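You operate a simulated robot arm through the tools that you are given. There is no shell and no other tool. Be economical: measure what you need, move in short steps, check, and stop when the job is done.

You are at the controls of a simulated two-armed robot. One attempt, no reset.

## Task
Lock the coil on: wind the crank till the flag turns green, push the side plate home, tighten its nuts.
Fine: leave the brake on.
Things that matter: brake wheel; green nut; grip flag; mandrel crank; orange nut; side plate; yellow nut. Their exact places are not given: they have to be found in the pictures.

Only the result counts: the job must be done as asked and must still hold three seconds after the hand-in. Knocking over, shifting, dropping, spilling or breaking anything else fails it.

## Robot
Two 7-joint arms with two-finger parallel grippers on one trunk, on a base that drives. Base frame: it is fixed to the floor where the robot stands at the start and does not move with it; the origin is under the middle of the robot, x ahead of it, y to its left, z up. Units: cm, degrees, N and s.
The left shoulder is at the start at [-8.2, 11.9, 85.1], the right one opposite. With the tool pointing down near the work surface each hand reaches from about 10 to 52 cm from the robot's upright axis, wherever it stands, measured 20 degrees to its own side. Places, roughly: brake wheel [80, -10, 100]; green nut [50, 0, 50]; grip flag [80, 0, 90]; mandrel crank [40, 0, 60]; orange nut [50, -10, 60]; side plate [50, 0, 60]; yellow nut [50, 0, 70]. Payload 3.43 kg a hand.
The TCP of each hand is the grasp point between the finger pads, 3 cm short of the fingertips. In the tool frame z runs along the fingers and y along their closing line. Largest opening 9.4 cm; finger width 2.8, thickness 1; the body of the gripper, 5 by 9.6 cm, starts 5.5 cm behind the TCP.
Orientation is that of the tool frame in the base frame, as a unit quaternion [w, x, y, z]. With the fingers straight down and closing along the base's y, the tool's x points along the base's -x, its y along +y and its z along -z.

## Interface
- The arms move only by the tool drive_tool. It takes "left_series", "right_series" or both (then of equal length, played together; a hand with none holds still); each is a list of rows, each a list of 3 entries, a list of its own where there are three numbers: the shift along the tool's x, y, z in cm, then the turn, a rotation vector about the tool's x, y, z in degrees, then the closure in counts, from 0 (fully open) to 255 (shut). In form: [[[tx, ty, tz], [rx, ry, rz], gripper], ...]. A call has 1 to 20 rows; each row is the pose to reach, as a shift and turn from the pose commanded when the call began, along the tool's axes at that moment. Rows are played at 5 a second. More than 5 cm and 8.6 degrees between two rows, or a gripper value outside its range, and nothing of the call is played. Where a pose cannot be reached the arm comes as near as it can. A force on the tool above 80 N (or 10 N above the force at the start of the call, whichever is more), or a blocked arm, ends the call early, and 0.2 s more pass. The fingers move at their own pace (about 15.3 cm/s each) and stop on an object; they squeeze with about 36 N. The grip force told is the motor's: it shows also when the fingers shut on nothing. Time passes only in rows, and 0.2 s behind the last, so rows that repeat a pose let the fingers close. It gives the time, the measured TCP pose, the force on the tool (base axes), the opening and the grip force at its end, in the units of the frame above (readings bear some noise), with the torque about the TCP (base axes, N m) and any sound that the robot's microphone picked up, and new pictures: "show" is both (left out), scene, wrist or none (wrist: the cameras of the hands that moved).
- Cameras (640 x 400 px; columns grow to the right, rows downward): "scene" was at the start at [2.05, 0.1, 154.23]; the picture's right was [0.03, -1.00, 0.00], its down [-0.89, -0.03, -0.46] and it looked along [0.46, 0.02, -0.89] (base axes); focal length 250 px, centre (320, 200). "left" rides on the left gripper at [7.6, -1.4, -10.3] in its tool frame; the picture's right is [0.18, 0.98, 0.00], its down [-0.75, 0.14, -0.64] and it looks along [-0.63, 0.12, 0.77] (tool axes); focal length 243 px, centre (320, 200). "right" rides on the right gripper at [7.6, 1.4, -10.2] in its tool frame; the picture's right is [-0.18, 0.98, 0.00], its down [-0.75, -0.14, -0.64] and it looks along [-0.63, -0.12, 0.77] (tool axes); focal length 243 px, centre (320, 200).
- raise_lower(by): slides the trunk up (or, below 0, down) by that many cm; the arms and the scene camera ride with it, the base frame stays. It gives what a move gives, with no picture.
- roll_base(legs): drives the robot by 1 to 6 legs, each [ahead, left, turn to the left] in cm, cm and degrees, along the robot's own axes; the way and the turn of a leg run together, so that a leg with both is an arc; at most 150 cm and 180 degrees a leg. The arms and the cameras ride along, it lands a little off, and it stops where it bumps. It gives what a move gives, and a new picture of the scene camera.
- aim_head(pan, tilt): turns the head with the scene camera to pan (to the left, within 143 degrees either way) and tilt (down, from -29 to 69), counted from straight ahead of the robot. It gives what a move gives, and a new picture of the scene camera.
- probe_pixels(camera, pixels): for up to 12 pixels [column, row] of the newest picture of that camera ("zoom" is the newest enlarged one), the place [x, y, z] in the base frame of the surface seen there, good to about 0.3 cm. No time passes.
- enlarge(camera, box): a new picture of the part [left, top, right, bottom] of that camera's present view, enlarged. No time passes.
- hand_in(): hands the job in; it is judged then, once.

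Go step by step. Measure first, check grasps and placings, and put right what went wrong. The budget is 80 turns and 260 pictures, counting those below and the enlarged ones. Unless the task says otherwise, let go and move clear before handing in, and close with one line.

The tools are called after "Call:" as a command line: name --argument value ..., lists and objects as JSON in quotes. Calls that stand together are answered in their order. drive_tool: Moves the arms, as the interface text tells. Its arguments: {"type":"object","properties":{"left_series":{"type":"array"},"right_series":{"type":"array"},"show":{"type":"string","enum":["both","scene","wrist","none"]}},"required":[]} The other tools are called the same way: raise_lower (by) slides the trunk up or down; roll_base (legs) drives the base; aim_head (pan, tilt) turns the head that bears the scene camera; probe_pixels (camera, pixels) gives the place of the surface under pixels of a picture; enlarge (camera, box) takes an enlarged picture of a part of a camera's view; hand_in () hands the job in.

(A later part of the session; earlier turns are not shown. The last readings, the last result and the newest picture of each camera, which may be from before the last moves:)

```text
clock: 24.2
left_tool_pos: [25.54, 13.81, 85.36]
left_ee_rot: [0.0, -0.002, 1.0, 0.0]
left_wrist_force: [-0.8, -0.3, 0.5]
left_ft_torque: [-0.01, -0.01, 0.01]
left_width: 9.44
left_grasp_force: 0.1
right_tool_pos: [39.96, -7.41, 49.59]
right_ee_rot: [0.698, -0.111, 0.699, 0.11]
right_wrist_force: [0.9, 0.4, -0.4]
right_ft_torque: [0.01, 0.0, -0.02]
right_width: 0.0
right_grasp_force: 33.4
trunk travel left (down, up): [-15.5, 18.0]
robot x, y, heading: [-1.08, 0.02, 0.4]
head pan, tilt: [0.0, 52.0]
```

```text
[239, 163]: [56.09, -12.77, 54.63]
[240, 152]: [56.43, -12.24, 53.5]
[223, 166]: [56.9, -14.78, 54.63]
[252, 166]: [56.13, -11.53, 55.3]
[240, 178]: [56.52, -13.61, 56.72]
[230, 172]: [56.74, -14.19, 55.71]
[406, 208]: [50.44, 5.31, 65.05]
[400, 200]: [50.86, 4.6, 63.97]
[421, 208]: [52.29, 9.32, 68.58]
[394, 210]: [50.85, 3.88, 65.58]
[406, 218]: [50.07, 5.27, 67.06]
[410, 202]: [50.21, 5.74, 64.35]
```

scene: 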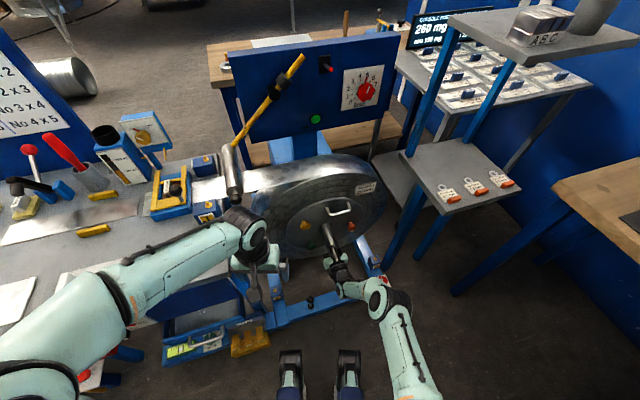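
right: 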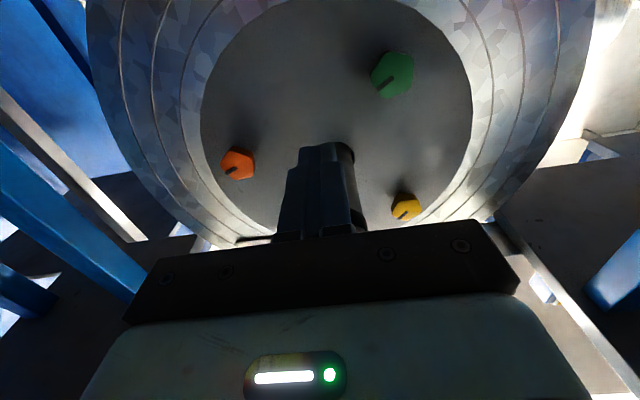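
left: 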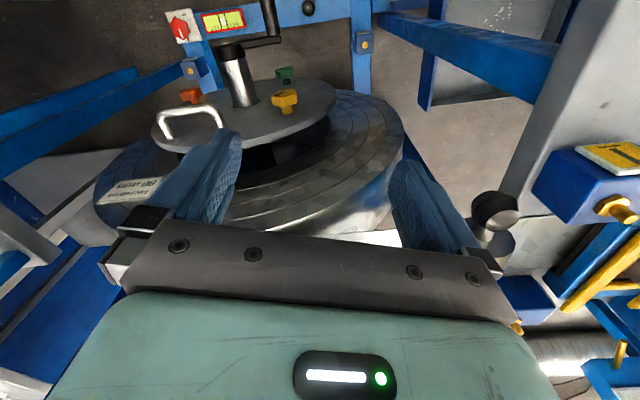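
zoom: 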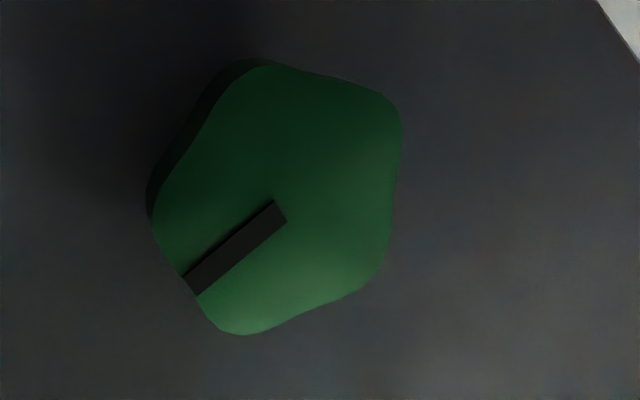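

All three nut faces are at s≈49.6. In (t, z), green is at (-12.3, 48.4), orange at (-30.0, 55.0) and yellow at (-10.6, 65.4). I'll start with green, moving in front of it pre-rolled 60° anticlockwise with the fingers part open.

Call:
drive_tool --right_series '[[[0.2, 1.0, 0], [0, 0, -8], 80], [[0.4, 2.0, 0], [0, 0, -16], 80], [[0.6, 3.0, 1], [0, 0, -24], 80], [[0.8, 4.2, 2], [0, 0, -32], 80], [[1.0, 5.4, 4], [0, 0, -40], 80], [[1.2, 6.4, 5], [0, 0, -48], 80], [[1.2, 7.1, 7], [0, 0, -55], 80], [[1.2, 7.1, 7], [0, 0, -60], 80], [[1.2, 7.1, 7], [0, 0, -60], 80]]'

Call:
enlarge --camera "scene" --box '[260, 170, 400, 290]'

```text
clock: 26.2
left_tool_pos: [25.66, 13.66, 85.45]
left_ee_rot: [0.0, -0.002, 1.0, -0.001]
left_wrist_force: [0.1, 0.3, 0.3]
left_ft_torque: [-0.02, -0.01, 0.01]
left_width: 9.39
left_grasp_force: 0.0
right_tool_pos: [44.57, 1.37, 48.27]
right_ee_rot: [0.659, -0.447, 0.55, -0.253]
right_wrist_force: [-0.4, 0.1, -0.6]
right_ft_torque: [-0.01, -0.02, 0.0]
right_width: 6.45
right_grasp_force: 0.1
trunk travel left (down, up): [-15.5, 18.0]
robot x, y, heading: [-0.86, -0.1, 0.2]
head pan, tilt: [0.0, 52.0]
```

scene: 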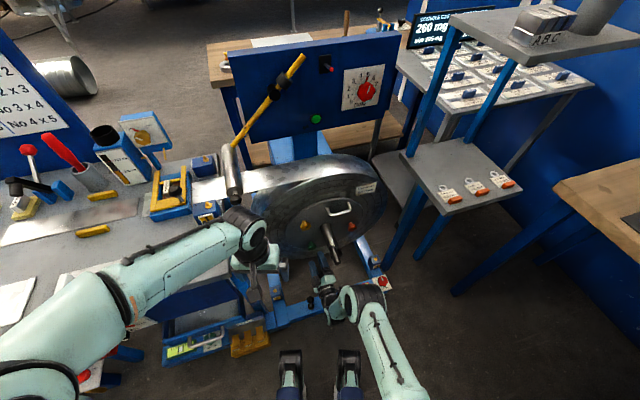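
right: 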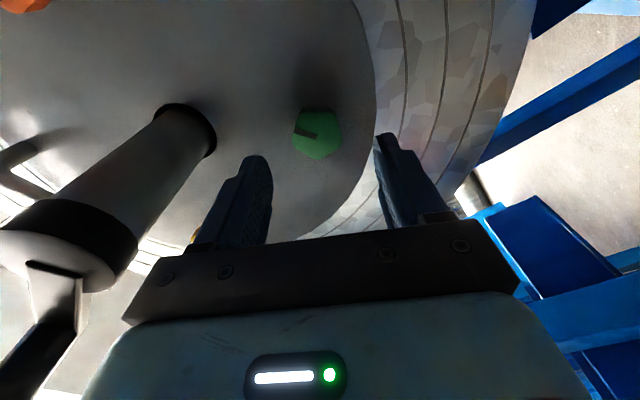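

```text
3.33 times, centred on (330, 230) of scene
```

zoom: 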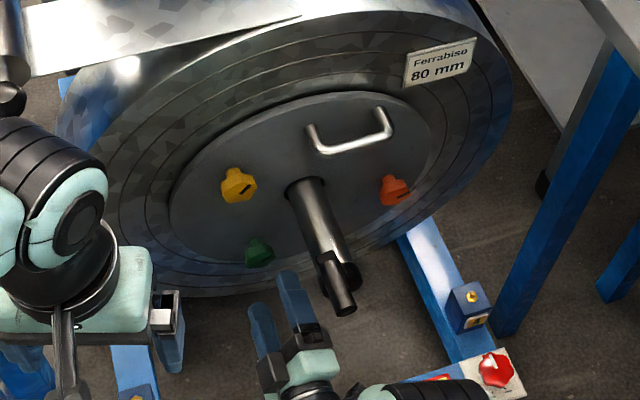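

The wrist rolled fine; green is at (318,136) in the right view, between the fingers. I'll refine its centre.

Call:
probe_pixels --camera "right" --pixels '[[318, 138], [302, 140], [334, 138], [318, 120], [320, 152], [330, 125], [310, 150], [340, 150]]'

```text
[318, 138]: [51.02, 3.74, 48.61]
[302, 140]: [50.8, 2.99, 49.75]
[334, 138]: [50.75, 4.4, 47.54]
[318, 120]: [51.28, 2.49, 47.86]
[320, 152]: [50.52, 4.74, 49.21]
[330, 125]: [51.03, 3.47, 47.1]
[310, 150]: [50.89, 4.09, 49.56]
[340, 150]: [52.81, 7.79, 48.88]
```

The nut is centred at (50.9,3.7,48.5). I'll advance 5.7 cm, close on it, then turn clockwise 40° as a first check.

Call:
drive_tool --right_series '[[[-0.3, 0, 2], [0, 0, 0], 80], [[-0.3, 0, 4], [0, 0, 0], 80], [[-0.3, 0, 5.7], [0, 0, 0], 80], [[-0.3, 0, 5.7], [0, 0, 0], 255], [[-0.3, 0, 5.7], [0, 0, 0], 255], [[-0.3, 0, 5.7], [0, 0, 0], 255], [[-0.3, 0, 5.7], [0, 0, 8], 255], [[-0.3, 0, 5.7], [0, 0, 16], 255], [[-0.3, 0, 5.7], [0, 0, 24], 255], [[-0.3, 0, 5.7], [0, 0, 32], 255], [[-0.3, 0, 5.7], [0, 0, 40], 255]]'

Call:
enlarge --camera "scene" --box '[260, 170, 400, 290]'

```text
clock: 28.6
left_tool_pos: [25.6, 13.7, 85.46]
left_ee_rot: [0.0, -0.001, 1.0, 0.0]
left_wrist_force: [0.2, 0.1, -0.4]
left_ft_torque: [0.0, 0.04, -0.01]
left_width: 9.4
left_grasp_force: 0.2
right_tool_pos: [49.96, 3.21, 48.64]
right_ee_rot: [0.708, -0.228, 0.668, -0.013]
right_wrist_force: [6.5, -15.1, 17.3]
right_ft_torque: [-0.25, 0.61, -0.67]
right_width: 3.78
right_grasp_force: 44.9
trunk travel left (down, up): [-15.5, 18.0]
robot x, y, heading: [-1.39, -0.02, 0.2]
head pan, tilt: [0.0, 52.0]
```

scene: 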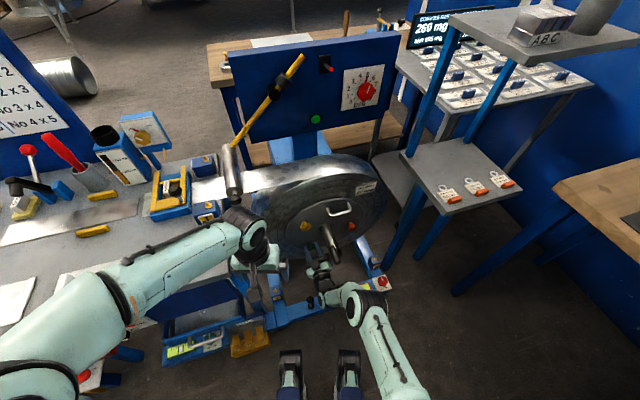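
right: 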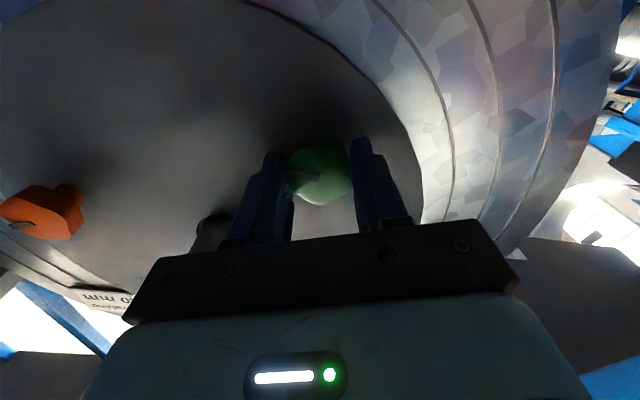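

```text
3.33 times, centred on (330, 230) of scene
```

zoom: 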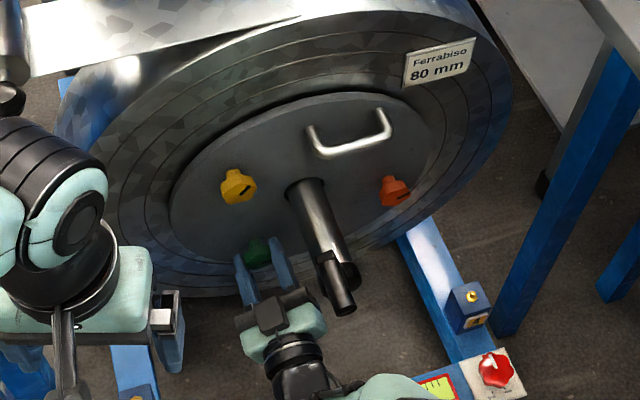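

Green turns with the gripper at 3.78 cm, and the mark has rotated along with it. I'll keep turning clockwise another 100° with a small centring correction.

Call:
drive_tool --right_series '[[[-0.1, -0.2, 0], [0, 0, 8.3], 255], [[-0.1, -0.2, 0], [0, 0, 16.6], 255], [[-0.1, -0.2, 0], [0, 0, 25], 255], [[-0.1, -0.2, 0], [0, 0, 33.3], 255], [[-0.1, -0.2, 0], [0, 0, 41.6], 255], [[-0.1, -0.2, 0], [0, 0, 50], 255], [[-0.1, -0.2, 0], [0, 0, 58.3], 255], [[-0.1, -0.2, 0], [0, 0, 66.6], 255], [[-0.1, -0.2, 0], [0, 0, 75], 255], [[-0.1, -0.2, 0], [0, 0, 83.3], 255], [[-0.1, -0.2, 0], [0, 0, 91.6], 255], [[-0.1, -0.2, 0], [0, 0, 100], 255]]'

```text
clock: 31.2
left_tool_pos: [25.67, 13.94, 85.39]
left_ee_rot: [0.0, -0.002, 1.0, 0.0]
left_wrist_force: [0.1, 0.6, 0.4]
left_ft_torque: [0.0, -0.02, 0.01]
left_width: 9.39
left_grasp_force: 0.1
right_tool_pos: [49.69, 3.65, 48.46]
right_ee_rot: [0.46, 0.363, 0.609, 0.534]
right_wrist_force: [5.9, 1.1, -3.2]
right_ft_torque: [-0.98, -0.35, 0.35]
right_width: 3.74
right_grasp_force: 45.0
trunk travel left (down, up): [-15.5, 18.0]
robot x, y, heading: [-0.92, 0.03, 0.3]
head pan, tilt: [0.0, 52.0]
```

scene: 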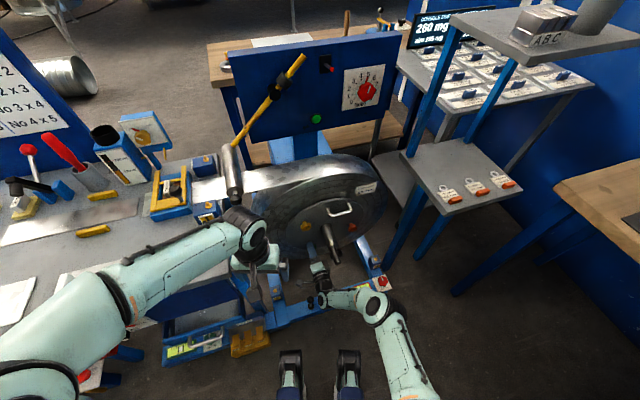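
right: 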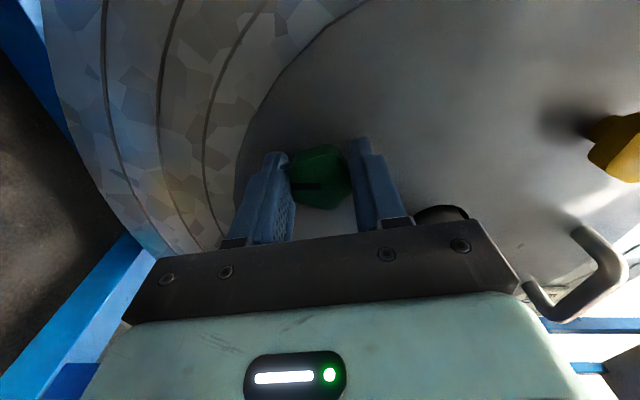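

A resisting torque of about 1 N·m is now showing on green. I'll continue 40° to see whether it stops.

Call:
drive_tool --right_series '[[[0, 0, 0], [0, 0, 8], 255], [[0, 0, 0], [0, 0, 16], 255], [[0, 0, 0], [0, 0, 24], 255], [[0, 0, 0], [0, 0, 32], 255], [[0, 0, 0], [0, 0, 40], 255]]' --show "wrist"

```text
clock: 32.4
left_tool_pos: [25.65, 13.81, 85.31]
left_ee_rot: [0.0, -0.002, 1.0, 0.0]
left_wrist_force: [-0.9, 0.5, -0.7]
left_ft_torque: [0.0, 0.0, 0.0]
left_width: 9.4
left_grasp_force: 0.0
right_tool_pos: [49.97, 3.22, 48.65]
right_ee_rot: [0.253, 0.551, 0.445, 0.659]
right_wrist_force: [2.4, -0.6, 0.3]
right_ft_torque: [-0.58, -0.33, 0.06]
right_width: 3.77
right_grasp_force: 45.1
trunk travel left (down, up): [-15.5, 18.0]
robot x, y, heading: [-1.49, 0.29, 0.2]
head pan, tilt: [0.0, 52.0]
```

right: 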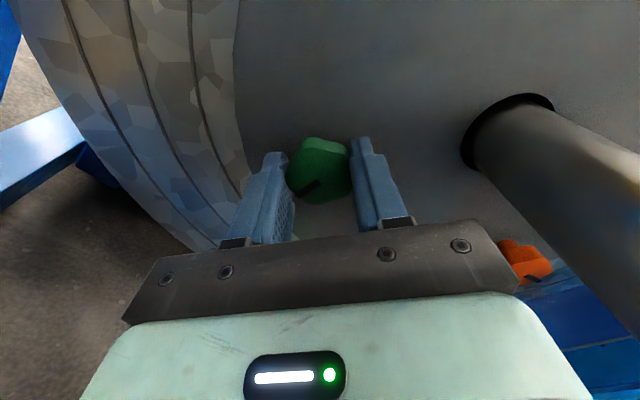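

The mark lagged the fingers in this last turn, so green seems to have come up tight and the pads slipped. I'll open, back off with the roll reset to -60°, and check the mark.

Call:
drive_tool --right_series '[[[0, 0, 0], [0, 0, 0], 80], [[0, 0, 0], [0, 0, 0], 80], [[0, 0, -3], [0, 0, 0], 80], [[0, 0, -5.8], [0, 0, 0], 80], [[0, 0, -5.8], [0, 0, -8.5], 80], [[0, 0, -5.8], [0, 0, -17], 80], [[0, 0, -5.8], [0, 0, -25.5], 80], [[0, 0, -5.8], [0, 0, -34], 80], [[0, 0, -5.8], [0, 0, -42.5], 80], [[0, 0, -5.8], [0, 0, -51], 80], [[0, 0, -5.8], [0, 0, -59.5], 80], [[0, 0, -5.8], [0, 0, -68], 80], [[0, 0, -5.8], [0, 0, -76.5], 80], [[0, 0, -5.8], [0, 0, -85], 80], [[0, 0, -5.8], [0, 0, -93.5], 80], [[0, 0, -5.8], [0, 0, -102], 80], [[0, 0, -5.8], [0, 0, -110.5], 80], [[0, 0, -5.8], [0, 0, -119], 80]]' --show "wrist"

Call:
enlarge --camera "right" --box '[260, 80, 380, 160]'

```text
clock: 36.2
left_tool_pos: [25.57, 13.82, 85.29]
left_ee_rot: [0.001, -0.001, 1.0, 0.0]
left_wrist_force: [-0.4, -0.5, 0.4]
left_ft_torque: [-0.01, -0.03, 0.0]
left_width: 9.42
left_grasp_force: 0.1
right_tool_pos: [44.48, 1.49, 48.52]
right_ee_rot: [0.697, -0.107, 0.7, 0.116]
right_wrist_force: [0.7, -0.3, 0.1]
right_ft_torque: [0.01, -0.02, 0.01]
right_width: 6.43
right_grasp_force: 0.0
trunk travel left (down, up): [-15.5, 18.0]
robot x, y, heading: [-1.29, -0.14, 0.3]
head pan, tilt: [0.0, 52.0]
```

right: 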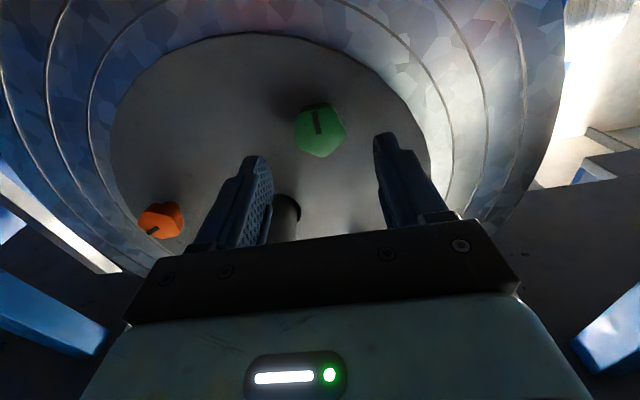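

```text
5.00 times, centred on (320, 120) of right
```

zoom: 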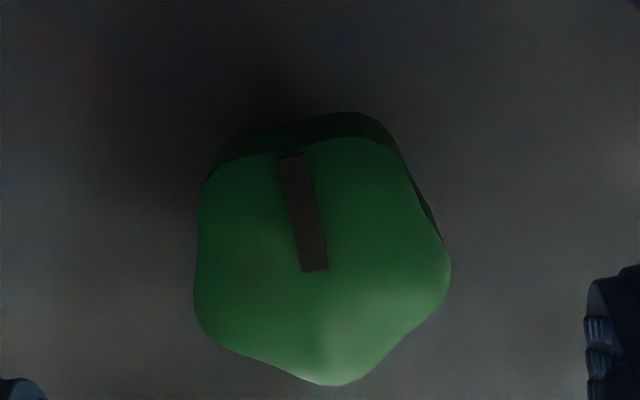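

Green's mark went from 7:30 to about 11:50 in the same view, roughly 130° clockwise for 180° commanded, so it seems to have stopped. I'll regrip and try another 40° to confirm.

Call:
drive_tool --right_series '[[[0, 0, 3], [0, 0, 0], 80], [[0, 0, 5.7], [0, 0, 0], 80], [[0, 0, 5.7], [0, 0, 0], 255], [[0, 0, 5.7], [0, 0, 0], 255], [[0, 0, 5.7], [0, 0, 0], 255], [[0, 0, 5.7], [0, 0, 8], 255], [[0, 0, 5.7], [0, 0, 16], 255], [[0, 0, 5.7], [0, 0, 24], 255]]' --show "wrist"

```text
clock: 38.0
left_tool_pos: [25.77, 13.92, 85.27]
left_ee_rot: [0.0, -0.001, 1.0, 0.0]
left_wrist_force: [-0.1, 0.8, -0.5]
left_ft_torque: [-0.01, -0.03, 0.0]
left_width: 9.39
left_grasp_force: 0.2
right_tool_pos: [49.99, 3.19, 48.72]
right_ee_rot: [0.658, 0.045, 0.706, 0.258]
right_wrist_force: [3.6, -5.6, -1.0]
right_ft_torque: [-0.73, -0.33, -0.02]
right_width: 3.76
right_grasp_force: 45.2
trunk travel left (down, up): [-15.5, 18.0]
robot x, y, heading: [-1.0, 0.08, 0.4]
head pan, tilt: [0.0, 52.0]
```

right: 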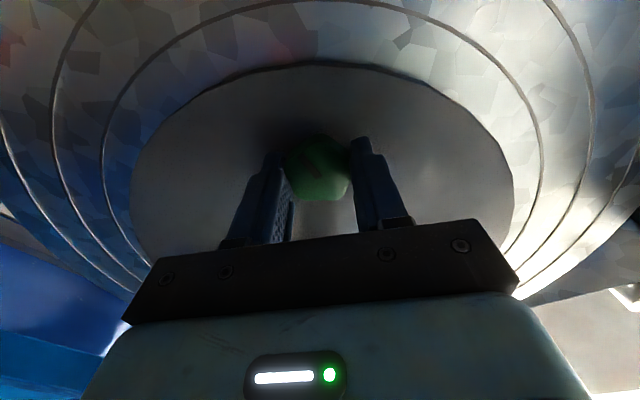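

Torque jumped to 0.8 N·m at once and the pads slipped, so green is tight. I'll release, back off and pass under the shaft to the front of the orange nut.

Call:
drive_tool --right_series '[[[0, 0, 0], [0, 0, 0], 80], [[0, 0, 0], [0, 0, 0], 80], [[0, 0, -3], [0, 0, 0], 80], [[0, 0, -6.5], [0, 0, 0], 80], [[-0.63, -1.67, -7], [0, 0, -8.4], 80], [[-1.27, -3.33, -7], [0, 0, -16.8], 80], [[-1.9, -5.0, -7], [0, 0, -25.2], 80], [[-2.53, -6.67, -7], [0, 0, -33.6], 80], [[-3.16, -8.33, -7], [0, 0, -42], 80], [[-3.8, -10.0, -7], [0, 0, -50.4], 80], [[-4.43, -11.67, -7], [0, 0, -58.8], 80], [[-5.06, -13.34, -7], [0, 0, -67.2], 80], [[-5.7, -15.0, -7], [0, 0, -75.6], 80], [[-6.33, -16.67, -7], [0, 0, -84], 80], [[-6.33, -16.67, -7], [0, 0, -92], 80], [[-6.33, -16.67, -7], [0, 0, -100], 80], [[-6.33, -16.67, -7], [0, 0, -108], 80], [[-6.33, -16.67, -7], [0, 0, -116], 80], [[-6.33, -16.67, -7], [0, 0, -124], 80], [[-6.33, -16.67, -7], [0, 0, -124], 80]]'

```text
clock: 42.2
left_tool_pos: [25.64, 13.73, 85.37]
left_ee_rot: [0.0, -0.002, 1.0, 0.0]
left_wrist_force: [-0.1, 0.4, 0.6]
left_ft_torque: [0.02, -0.05, -0.01]
left_width: 9.41
left_grasp_force: 0.0
right_tool_pos: [48.67, -15.92, 47.24]
right_ee_rot: [-0.536, 0.604, -0.369, 0.46]
right_wrist_force: [1.2, 0.4, 0.1]
right_ft_torque: [0.05, -0.02, -0.01]
right_width: 6.45
right_grasp_force: 0.0
trunk travel left (down, up): [-15.5, 18.0]
robot x, y, heading: [-1.28, 0.36, 0.3]
head pan, tilt: [0.0, 52.0]
```

scene: 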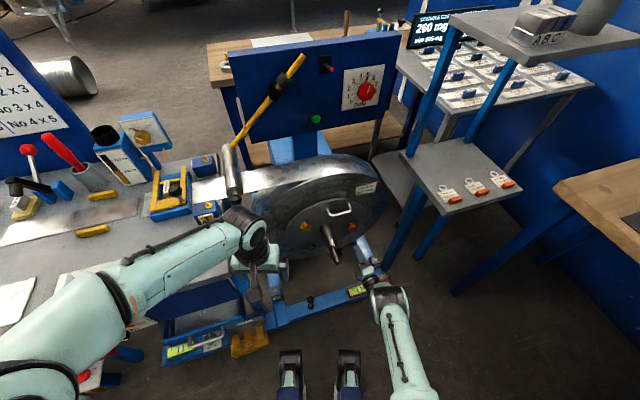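
right: 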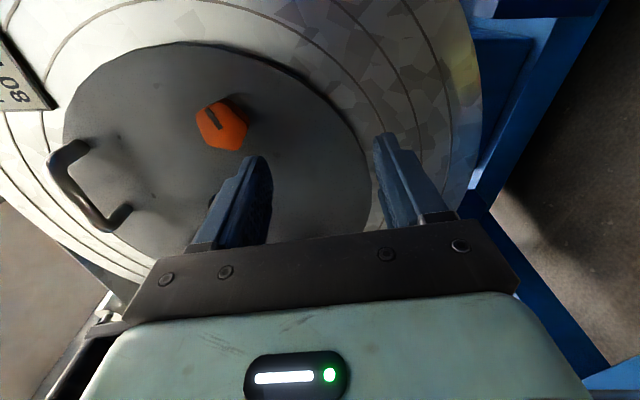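

Orange is at (221,127) in the right view and the roll is now -100°. I'll measure its centre.

Call:
probe_pixels --camera "right" --pixels '[[221, 128], [202, 122], [242, 130], [216, 106], [222, 146], [208, 108], [238, 146], [232, 110]]'

Call:
enlarge --camera "right" --box '[180, 90, 260, 160]'

```text
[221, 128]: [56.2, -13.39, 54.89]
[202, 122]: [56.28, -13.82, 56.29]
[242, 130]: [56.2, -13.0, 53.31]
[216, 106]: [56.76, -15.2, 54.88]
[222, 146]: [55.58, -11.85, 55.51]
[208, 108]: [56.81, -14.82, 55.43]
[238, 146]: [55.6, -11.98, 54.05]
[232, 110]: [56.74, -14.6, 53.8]
```

```text
5.71 times, centred on (220, 125) of right
```

zoom: 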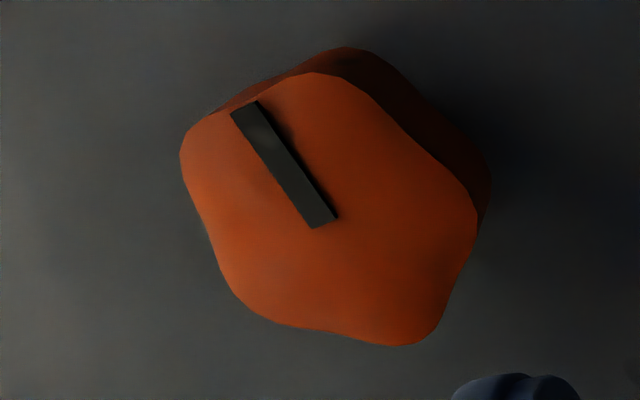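

Orange is centred at t=-30.1, z=54.9. I'll align, advance, grip, and turn clockwise 100°.

Call:
drive_tool --right_series '[[[0.6, -3.8, 0], [0, 0, 0], 80], [[1.23, -7.55, 0], [0, 0, 0], 80], [[1.23, -7.55, 3.5], [0, 0, 0], 80], [[1.23, -7.55, 7.1], [0, 0, 0], 80], [[1.23, -7.55, 7.1], [0, 0, 0], 80], [[1.23, -7.55, 7.1], [0, 0, 0], 255], [[1.23, -7.55, 7.1], [0, 0, 0], 255], [[1.23, -7.55, 7.1], [0, 0, 0], 255], [[1.23, -7.55, 7.1], [0, 0, 8.4], 255], [[1.23, -7.55, 7.1], [0, 0, 16.8], 255], [[1.23, -7.55, 7.1], [0, 0, 25.2], 255], [[1.23, -7.55, 7.1], [0, 0, 33.6], 255], [[1.23, -7.55, 7.1], [0, 0, 42], 255], [[1.23, -7.55, 7.1], [0, 0, 50.4], 255], [[1.23, -7.55, 7.1], [0, 0, 58.8], 255], [[1.23, -7.55, 7.1], [0, 0, 67.2], 255], [[1.23, -7.55, 7.1], [0, 0, 75.6], 255], [[1.23, -7.55, 7.1], [0, 0, 84], 255], [[1.23, -7.55, 7.1], [0, 0, 92], 255], [[1.23, -7.55, 7.1], [0, 0, 100], 255]]'

```text
clock: 46.4
left_tool_pos: [25.68, 13.86, 85.29]
left_ee_rot: [0.0, -0.002, 1.0, 0.0]
left_wrist_force: [-0.5, 0.0, -0.8]
left_ft_torque: [0.01, -0.02, 0.01]
left_width: 9.37
left_grasp_force: 0.1
right_tool_pos: [55.43, -13.64, 55.12]
right_ee_rot: [0.696, -0.104, 0.7, 0.117]
right_wrist_force: [-1.6, 1.7, 0.7]
right_ft_torque: [0.27, -0.83, -0.12]
right_width: 3.67
right_grasp_force: 45.1
trunk travel left (down, up): [-15.5, 18.0]
robot x, y, heading: [-1.22, -0.07, 0.3]
head pan, tilt: [0.0, 52.0]
```

scene: 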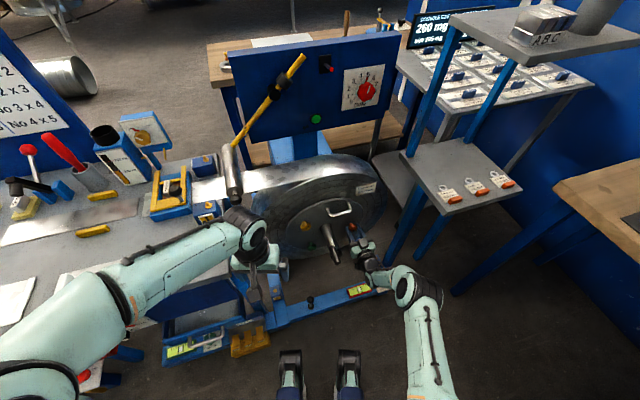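
right: 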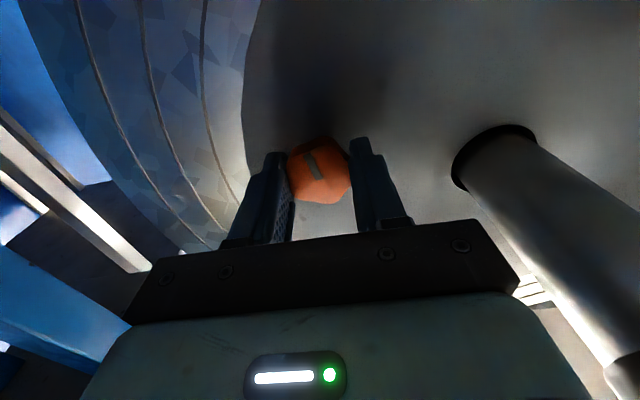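

Orange turned 100° without slipping and shows little torque yet. I'll continue another 50°.

Call:
drive_tool --right_series '[[[0, 0, 0], [0, 0, 8.4], 255], [[0, 0, 0], [0, 0, 16.8], 255], [[0, 0, 0], [0, 0, 25.2], 255], [[0, 0, 0], [0, 0, 33.6], 255], [[0, 0, 0], [0, 0, 42], 255], [[0, 0, 0], [0, 0, 50], 255]]' --show "wrist"

```text
clock: 47.8
left_tool_pos: [25.67, 13.89, 85.43]
left_ee_rot: [0.0, -0.001, 1.0, 0.0]
left_wrist_force: [0.0, 0.2, 0.2]
left_ft_torque: [-0.01, 0.03, -0.01]
left_width: 9.41
left_grasp_force: 0.1
right_tool_pos: [55.57, -13.69, 55.15]
right_ee_rot: [0.583, 0.2, 0.679, 0.4]
right_wrist_force: [-2.2, 2.6, 2.3]
right_ft_torque: [-0.99, -0.41, 0.04]
right_width: 3.71
right_grasp_force: 45.0
trunk travel left (down, up): [-15.5, 18.0]
robot x, y, heading: [-1.05, 0.06, 0.1]
head pan, tilt: [0.0, 52.0]
```

right: 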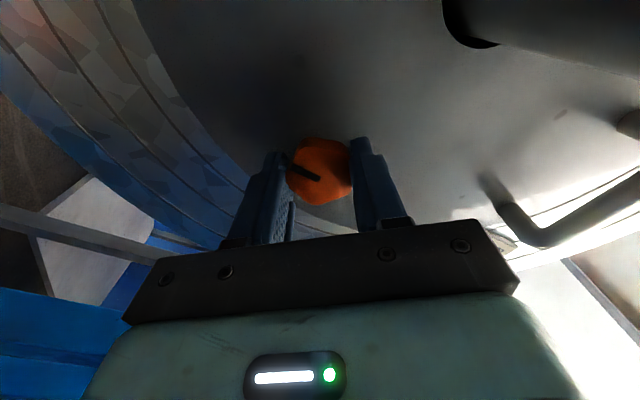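

Orange came up to about 1.05 N·m and then slipped in the pads, so it is tight. I'll release and pass under the shaft to the front of yellow, staying left of the crank handle.

Call:
drive_tool --right_series '[[[0, 0, 0], [0, 0, 0], 80], [[0, 0, 0], [0, 0, 0], 80], [[0, 0, -3.6], [0, 0, 0], 80], [[0, 0, -7.2], [0, 0, 0], 80], [[2.9, -3.45, -7.2], [0, 0, 0], 80], [[5.79, -6.89, -7.2], [0, 0, 0], 80], [[9.04, -4.16, -7.2], [0, 0, 0], 80], [[12.29, -1.44, -7.2], [0, 0, 0], 80], [[15.53, 1.29, -7.2], [0, 0, 0], 80], [[18.78, 4.01, -7.2], [0, 0, 0], 80], [[22.03, 6.74, -7.2], [0, 0, 0], 80], [[18.94, 10.43, -7.2], [0, 0, 0], 80], [[15.84, 14.11, -7.2], [0, 0, 0], 80], [[12.75, 17.8, -7.2], [0, 0, 5], 80], [[9.65, 21.48, -7.2], [0, 0, 10], 80], [[9.65, 21.48, -7.2], [0, 0, 10], 80]]'

Call:
enlarge --camera "scene" --box '[260, 170, 400, 290]'

```text
clock: 51.2
left_tool_pos: [25.67, 13.82, 85.39]
left_ee_rot: [0.001, -0.002, 1.0, 0.001]
left_wrist_force: [0.1, -0.1, 1.3]
left_ft_torque: [0.01, -0.01, 0.04]
left_width: 9.4
left_grasp_force: 0.0
right_tool_pos: [42.29, 3.99, 65.85]
right_ee_rot: [0.545, 0.26, 0.659, 0.449]
right_wrist_force: [-0.4, -0.7, -0.2]
right_ft_torque: [0.02, -0.01, 0.01]
right_width: 6.48
right_grasp_force: 0.0
trunk travel left (down, up): [-15.5, 18.0]
robot x, y, heading: [-1.49, 0.22, 0.1]
head pan, tilt: [0.0, 52.0]
```

scene: 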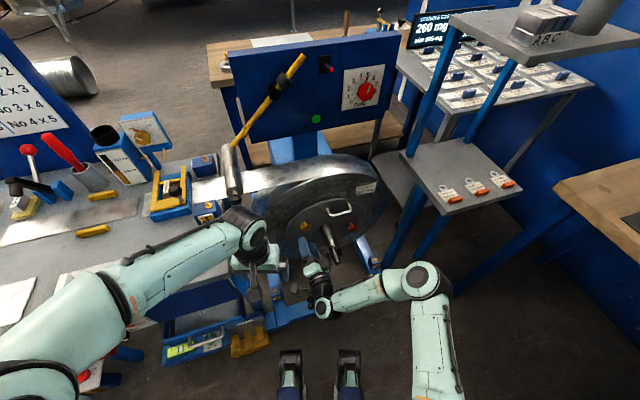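
right: 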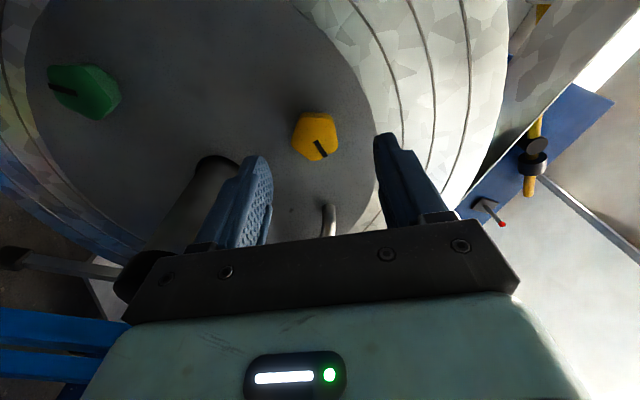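

```text
3.33 times, centred on (330, 230) of scene
```

zoom: 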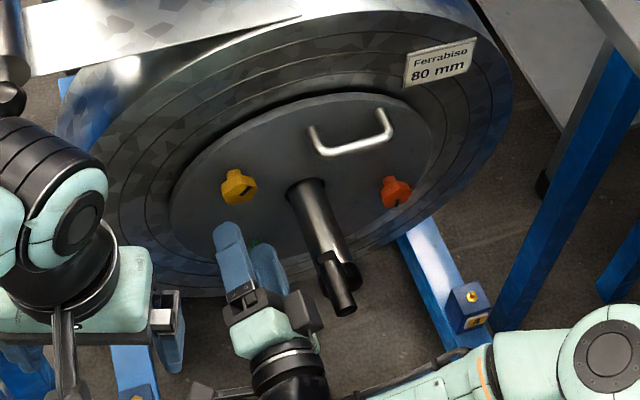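

Yellow is at (316,136) in the right view. A dark block sticks out of the gripper's side toward the crank at zoom (302,312), so I'll measure it, the crank handle and the nut.

Call:
probe_pixels --camera "zoom" --pixels '[[300, 300], [315, 305], [310, 325], [318, 318], [340, 300], [326, 265], [345, 285], [320, 350], [270, 370], [345, 308]]'

Call:
probe_pixels --camera "right" --pixels '[[316, 136], [298, 135], [336, 140], [315, 116], [316, 156], [300, 150], [330, 120]]'

```text
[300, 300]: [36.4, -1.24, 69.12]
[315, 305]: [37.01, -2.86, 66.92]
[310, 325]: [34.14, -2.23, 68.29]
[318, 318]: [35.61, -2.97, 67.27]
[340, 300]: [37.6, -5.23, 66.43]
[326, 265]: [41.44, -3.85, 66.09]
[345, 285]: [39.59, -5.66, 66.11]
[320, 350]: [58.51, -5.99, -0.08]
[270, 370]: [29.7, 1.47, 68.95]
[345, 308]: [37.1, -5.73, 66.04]
```

```text
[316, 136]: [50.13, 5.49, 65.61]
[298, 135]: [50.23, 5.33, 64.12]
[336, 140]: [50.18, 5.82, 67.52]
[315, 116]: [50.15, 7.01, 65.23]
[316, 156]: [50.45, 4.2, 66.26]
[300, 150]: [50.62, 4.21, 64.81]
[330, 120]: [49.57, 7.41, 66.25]
```

Yellow is centred at t=-10.2, z=65.7. The gripper's side block would pass the crank handle with only about 0.5 cm to spare. I'll yaw the tool 4° so its back leans away from the handle, align, then advance gently and grip.

Call:
drive_tool --right_series '[[[-0.3, -0.27, 0], [1, -1.73, 0], 80], [[-0.64, -0.54, 0], [2, -3.46, 0], 80], [[-0.64, -0.54, 2], [2, -3.46, 0], 80], [[-0.64, -0.54, 3.5], [2, -3.46, 0], 80], [[-0.64, -0.54, 5], [2, -3.46, 0], 80], [[-0.64, -0.54, 6.2], [2, -3.46, 0], 80], [[-0.64, -0.54, 7.05], [2, -3.46, 0], 80], [[-0.64, -0.54, 7.05], [2, -3.46, 0], 80]]'

Call:
enlarge --camera "scene" --box '[290, 200, 360, 260]'

```text
clock: 53.0
left_tool_pos: [25.6, 13.87, 85.34]
left_ee_rot: [0.0, -0.002, 1.0, 0.001]
left_wrist_force: [-0.2, 0.5, -0.3]
left_ft_torque: [0.01, -0.02, 0.03]
left_width: 9.41
left_grasp_force: 0.2
right_tool_pos: [49.17, 5.37, 65.36]
right_ee_rot: [0.56, 0.282, 0.65, 0.429]
right_wrist_force: [0.3, -0.3, 0.4]
right_ft_torque: [0.01, 0.02, -0.01]
right_width: 6.46
right_grasp_force: 0.0
trunk travel left (down, up): [-15.5, 18.0]
robot x, y, heading: [-1.31, 0.15, 0.2]
head pan, tilt: [0.0, 52.0]
```

scene: 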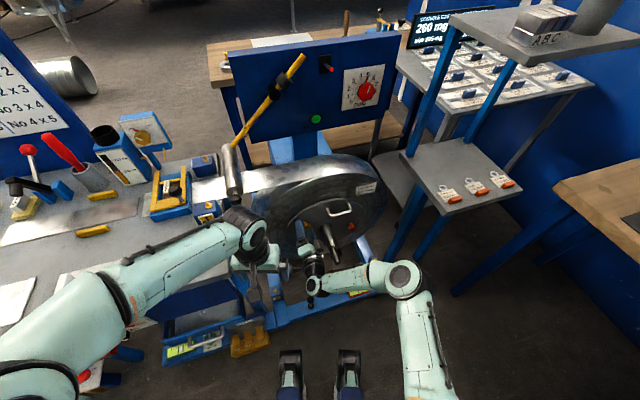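
right: 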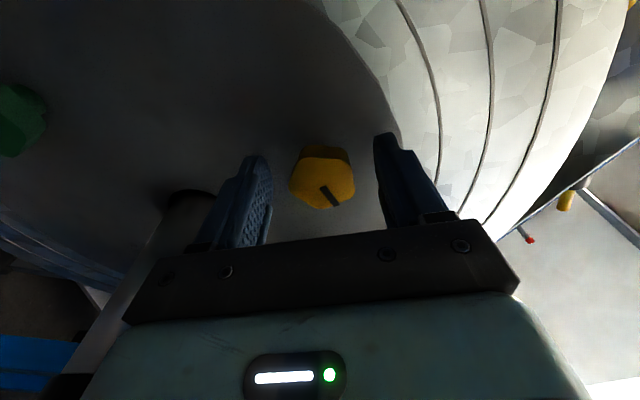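

```text
6.67 times, centred on (325, 230) of scene
```

zoom: 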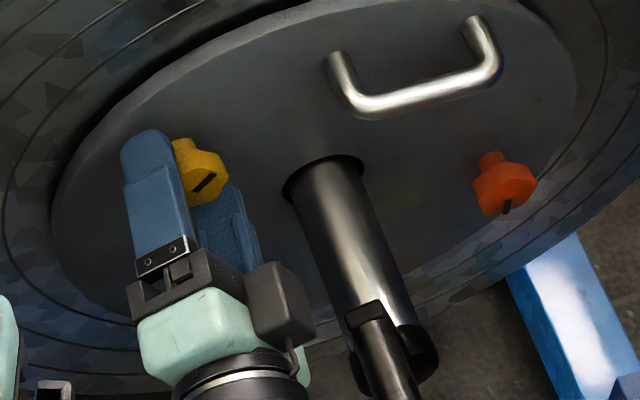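

The gripper is clear of the handle and the nut sits between the pads. I'll close and turn clockwise 72°.

Call:
drive_tool --right_series '[[[0, 0, 0], [0, 0, 0], 255], [[0, 0, 0], [0, 0, 0], 255], [[0, 0, 0], [0, 0, 0], 255], [[0, 0, 0], [0, 0, 8], 255], [[0, 0, 0], [0, 0, 16], 255], [[0, 0, 0], [0, 0, 24], 255], [[0, 0, 0], [0, 0, 32], 255], [[0, 0, 0], [0, 0, 40], 255], [[0, 0, 0], [0, 0, 48], 255], [[0, 0, 0], [0, 0, 56], 255], [[0, 0, 0], [0, 0, 64], 255], [[0, 0, 0], [0, 0, 72], 255]]'

Call:
enlarge --camera "scene" --box '[290, 200, 360, 260]'

```text
clock: 55.6
left_tool_pos: [25.45, 13.76, 85.4]
left_ee_rot: [0.0, 0.0, 1.0, 0.0]
left_wrist_force: [0.9, -0.2, 0.5]
left_ft_torque: [-0.02, -0.02, 0.02]
left_width: 9.4
left_grasp_force: 0.0
right_tool_pos: [49.26, 5.41, 65.82]
right_ee_rot: [0.201, 0.607, 0.357, 0.681]
right_wrist_force: [13.4, -1.4, 32.5]
right_ft_torque: [-0.37, 0.59, -0.01]
right_width: 3.75
right_grasp_force: 44.9
trunk travel left (down, up): [-15.5, 18.0]
robot x, y, heading: [-1.34, 0.37, 0.3]
head pan, tilt: [0.0, 52.0]
```

scene: 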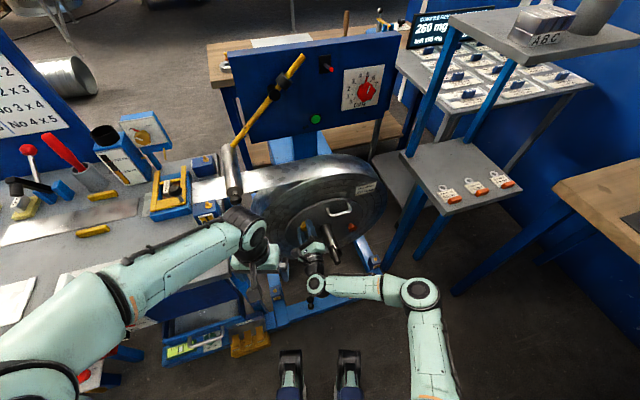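
right: 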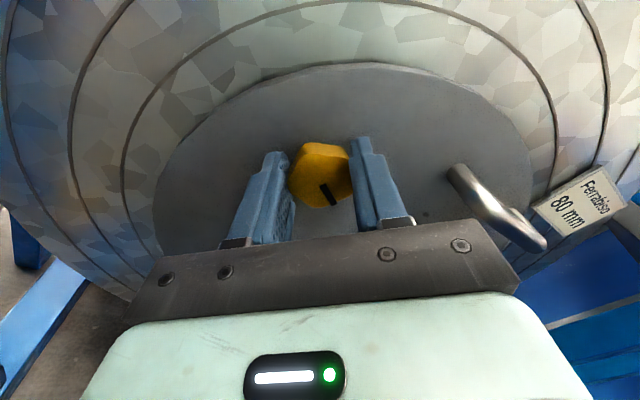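

```text
6.67 times, centred on (325, 230) of scene
```

zoom: 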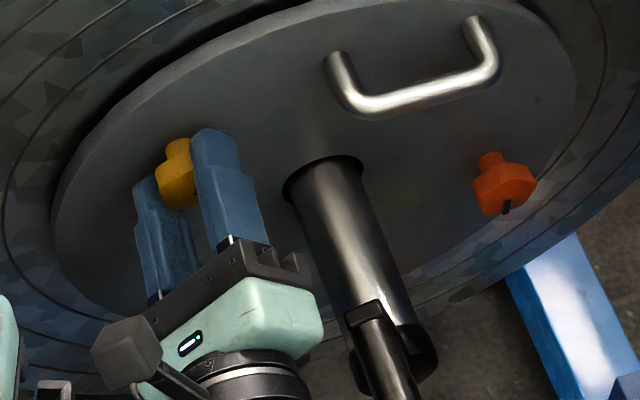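

Yellow turned 72° with the fingers, no slip. I'll open, roll back 72° in place a little further out, and regrip for another turn.

Call:
drive_tool --right_series '[[[0, 0, 0], [0, 0, 0], 80], [[0, 0, 0], [0, 0, 0], 80], [[0, 0, -2.5], [0, 0, 0], 80], [[0, 0, -2.5], [0, 0, -8], 80], [[0, 0, -2.5], [0, 0, -16], 80], [[0, 0, -2.5], [0, 0, -24], 80], [[0, 0, -2.5], [0, 0, -32], 80], [[0, 0, -2.5], [0, 0, -40], 80], [[0, 0, -2.5], [0, 0, -48], 80], [[0, 0, -2.5], [0, 0, -56], 80], [[0, 0, -2.5], [0, 0, -64], 80], [[0, 0, -2.5], [0, 0, -72], 80], [[0, 0, -2.5], [0, 0, -72], 80]]' --show "wrist"

Call:
probe_pixels --camera "right" --pixels '[[320, 160], [304, 160], [336, 160], [320, 150], [320, 172]]'

```text
clock: 58.4
left_tool_pos: [25.64, 13.76, 85.26]
left_ee_rot: [0.0, -0.002, 1.0, 0.0]
left_wrist_force: [-0.8, -0.5, -0.9]
left_ft_torque: [-0.03, 0.01, -0.02]
left_width: 9.39
left_grasp_force: 0.0
right_tool_pos: [46.71, 4.88, 65.46]
right_ee_rot: [0.561, 0.282, 0.65, 0.429]
right_wrist_force: [0.2, 0.2, 0.0]
right_ft_torque: [0.02, 0.02, 0.02]
right_width: 6.47
right_grasp_force: 0.0
trunk travel left (down, up): [-15.5, 18.0]
robot x, y, heading: [-0.93, -0.1, 0.4]
head pan, tilt: [0.0, 52.0]
```

right: 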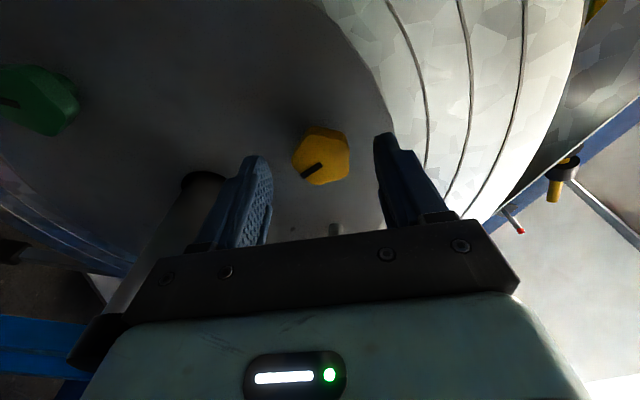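

```text
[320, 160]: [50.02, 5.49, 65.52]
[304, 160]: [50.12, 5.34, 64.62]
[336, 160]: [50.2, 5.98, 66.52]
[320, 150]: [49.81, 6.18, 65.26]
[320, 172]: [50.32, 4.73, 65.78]
```

The mark advanced about 75–80° clockwise. I'll regrip and turn another 72°.

Call:
drive_tool --right_series '[[[-0.1, 0, 1.3], [0, 0, 0], 80], [[-0.1, 0, 2.5], [0, 0, 0], 80], [[-0.1, 0, 2.5], [0, 0, 0], 255], [[-0.1, 0, 2.5], [0, 0, 0], 255], [[-0.1, 0, 2.5], [0, 0, 0], 255], [[-0.1, 0, 2.5], [0, 0, 8], 255], [[-0.1, 0, 2.5], [0, 0, 16], 255], [[-0.1, 0, 2.5], [0, 0, 24], 255], [[-0.1, 0, 2.5], [0, 0, 32], 255], [[-0.1, 0, 2.5], [0, 0, 40], 255], [[-0.1, 0, 2.5], [0, 0, 48], 255], [[-0.1, 0, 2.5], [0, 0, 56], 255], [[-0.1, 0, 2.5], [0, 0, 64], 255], [[-0.1, 0, 2.5], [0, 0, 72], 255]]' --show "wrist"

```text
clock: 61.4
left_tool_pos: [25.49, 13.65, 85.41]
left_ee_rot: [0.0, -0.001, 1.0, 0.001]
left_wrist_force: [0.0, -0.4, -0.1]
left_ft_torque: [0.02, 0.0, 0.03]
left_width: 9.43
left_grasp_force: 0.0
right_tool_pos: [49.14, 5.2, 65.6]
right_ee_rot: [0.204, 0.611, 0.354, 0.678]
right_wrist_force: [4.9, -10.6, 25.9]
right_ft_torque: [-0.2, 0.09, 0.15]
right_width: 3.73
right_grasp_force: 45.1
trunk travel left (down, up): [-15.5, 18.0]
robot x, y, heading: [-1.53, -0.31, 0.2]
head pan, tilt: [0.0, 52.0]
```

right: 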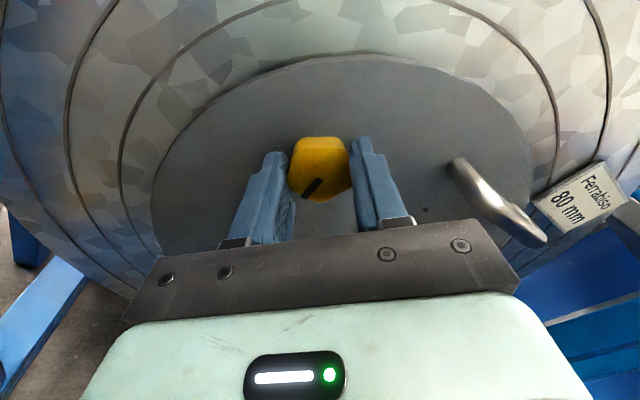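

The torque is still small, so yellow may not be tight yet. I'll repeat the cycle: release, roll back, regrip, turn.

Call:
drive_tool --right_series '[[[0, 0, 0], [0, 0, 0], 80], [[0, 0, 0], [0, 0, 0], 80], [[0, 0, -2.5], [0, 0, 0], 80], [[0, 0, -2.5], [0, 0, -8], 80], [[0, 0, -2.5], [0, 0, -16], 80], [[0, 0, -2.5], [0, 0, -24], 80], [[0, 0, -2.5], [0, 0, -32], 80], [[0, 0, -2.5], [0, 0, -40], 80], [[0, 0, -2.5], [0, 0, -48], 80], [[0, 0, -2.5], [0, 0, -56], 80], [[0, 0, -2.5], [0, 0, -64], 80], [[0, 0, -2.5], [0, 0, -72], 80], [[0, 0, -2.5], [0, 0, -72], 80]]' --show "wrist"

Call:
drive_tool --right_series '[[[-0.1, 0, 1.3], [0, 0, 0], 80], [[-0.1, 0, 2.5], [0, 0, 0], 80], [[-0.1, 0, 2.5], [0, 0, 0], 255], [[-0.1, 0, 2.5], [0, 0, 0], 255], [[-0.1, 0, 2.5], [0, 0, 0], 255], [[-0.1, 0, 2.5], [0, 0, 8], 255], [[-0.1, 0, 2.5], [0, 0, 16], 255], [[-0.1, 0, 2.5], [0, 0, 24], 255], [[-0.1, 0, 2.5], [0, 0, 32], 255], [[-0.1, 0, 2.5], [0, 0, 40], 255]]' --show "wrist"

```text
clock: 64.2
left_tool_pos: [25.68, 13.93, 85.4]
left_ee_rot: [0.0, -0.001, 1.0, 0.0]
left_wrist_force: [0.2, 0.6, 0.7]
left_ft_torque: [0.03, -0.04, 0.02]
left_width: 9.41
left_grasp_force: 0.0
right_tool_pos: [46.68, 4.76, 65.42]
right_ee_rot: [0.561, 0.282, 0.65, 0.428]
right_wrist_force: [-0.2, 0.2, -0.3]
right_ft_torque: [0.0, -0.01, 0.02]
right_width: 6.44
right_grasp_force: 0.1
trunk travel left (down, up): [-15.5, 18.0]
robot x, y, heading: [-1.23, 0.01, 0.2]
head pan, tilt: [0.0, 52.0]
```

right: 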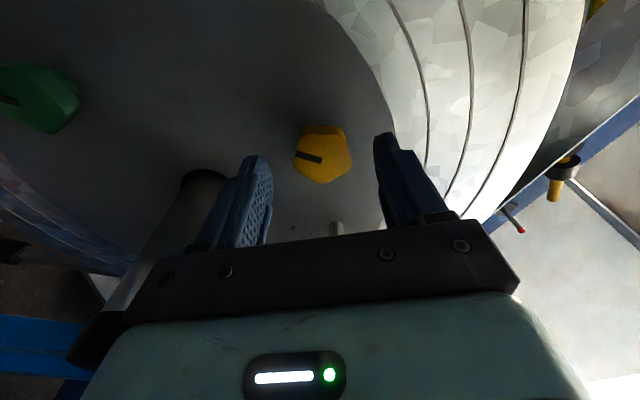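

```text
clock: 66.4
left_tool_pos: [25.6, 13.72, 85.33]
left_ee_rot: [0.0, -0.002, 1.0, 0.0]
left_wrist_force: [0.1, -1.1, 1.2]
left_ft_torque: [0.0, 0.01, 0.0]
left_width: 9.41
left_grasp_force: 0.0
right_tool_pos: [49.21, 5.24, 65.86]
right_ee_rot: [0.38, 0.488, 0.512, 0.596]
right_wrist_force: [3.5, 2.9, 14.5]
right_ft_torque: [-0.3, 0.4, -0.08]
right_width: 3.72
right_grasp_force: 44.7
trunk travel left (down, up): [-15.5, 18.0]
robot x, y, heading: [-1.51, 0.3, 0.1]
head pan, tilt: [0.0, 52.0]
```

right: 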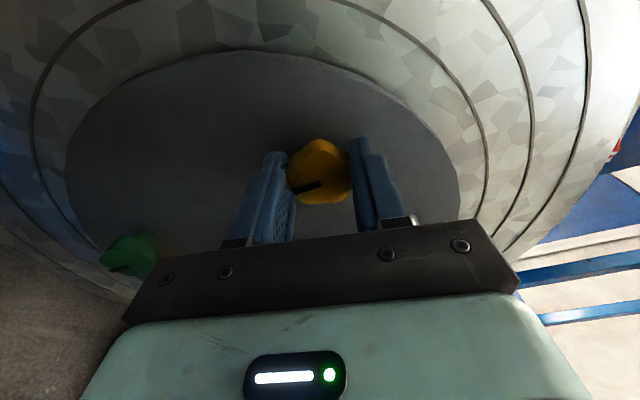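

Yellow's mark lagged the fingers by nearly the whole 40°, so the nut hardly moved. Its total turn is about 130°, like green's. I'll release, back straight off and view the marks.

Call:
drive_tool --right_series '[[[0, 0, 0], [0, 0, 0], 80], [[0, 0, 0], [0, 0, 0], 80], [[0, 0, -2.5], [0, 0, 0], 80], [[0, 0, -2.5], [0, 0, -8], 80], [[0, 0, -2.5], [0, 0, -16], 80], [[0, 0, -2.5], [0, 0, -24], 80], [[0, 0, -2.5], [0, 0, -32], 80], [[0, 0, -2.5], [0, 0, -40], 80], [[0, 0, -2.5], [0, 0, -40], 80]]' --show "wrist"

Call:
enlarge --camera "right" --box '[280, 110, 370, 200]'

Call:
enlarge --camera "scene" --box '[290, 190, 370, 250]'

```text
clock: 68.4
left_tool_pos: [25.66, 13.74, 85.44]
left_ee_rot: [0.0, -0.002, 1.0, 0.001]
left_wrist_force: [-0.1, 0.0, 0.0]
left_ft_torque: [0.02, -0.03, -0.02]
left_width: 9.4
left_grasp_force: 0.1
right_tool_pos: [46.62, 4.63, 65.59]
right_ee_rot: [0.561, 0.281, 0.651, 0.428]
right_wrist_force: [-0.2, -0.3, 0.1]
right_ft_torque: [0.0, -0.03, -0.01]
right_width: 6.45
right_grasp_force: 0.0
trunk travel left (down, up): [-15.5, 18.0]
robot x, y, heading: [-1.34, 0.03, 0.0]
head pan, tilt: [0.0, 52.0]
```

right: 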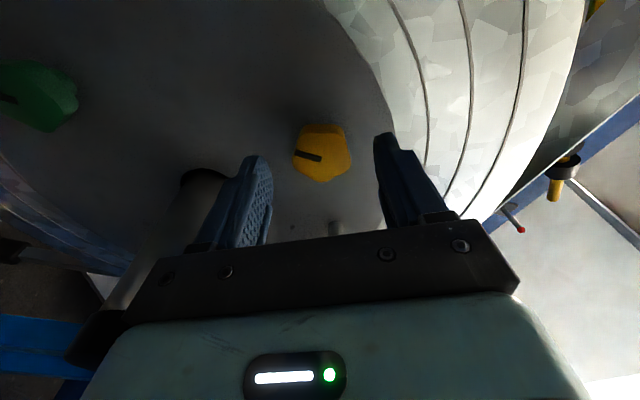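

```text
4.44 times, centred on (325, 155) of right
```

zoom: 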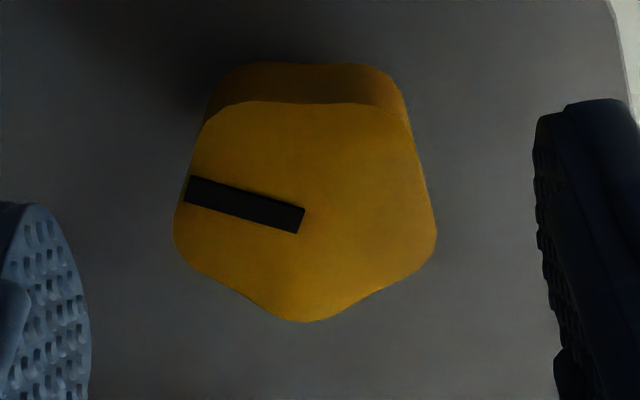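

```text
6.67 times, centred on (330, 220) of scene
```

zoom: 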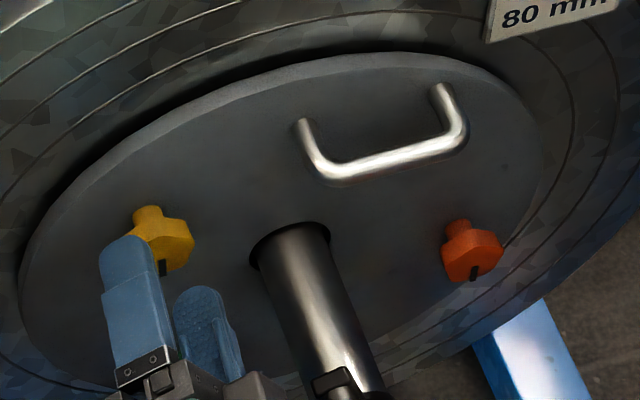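

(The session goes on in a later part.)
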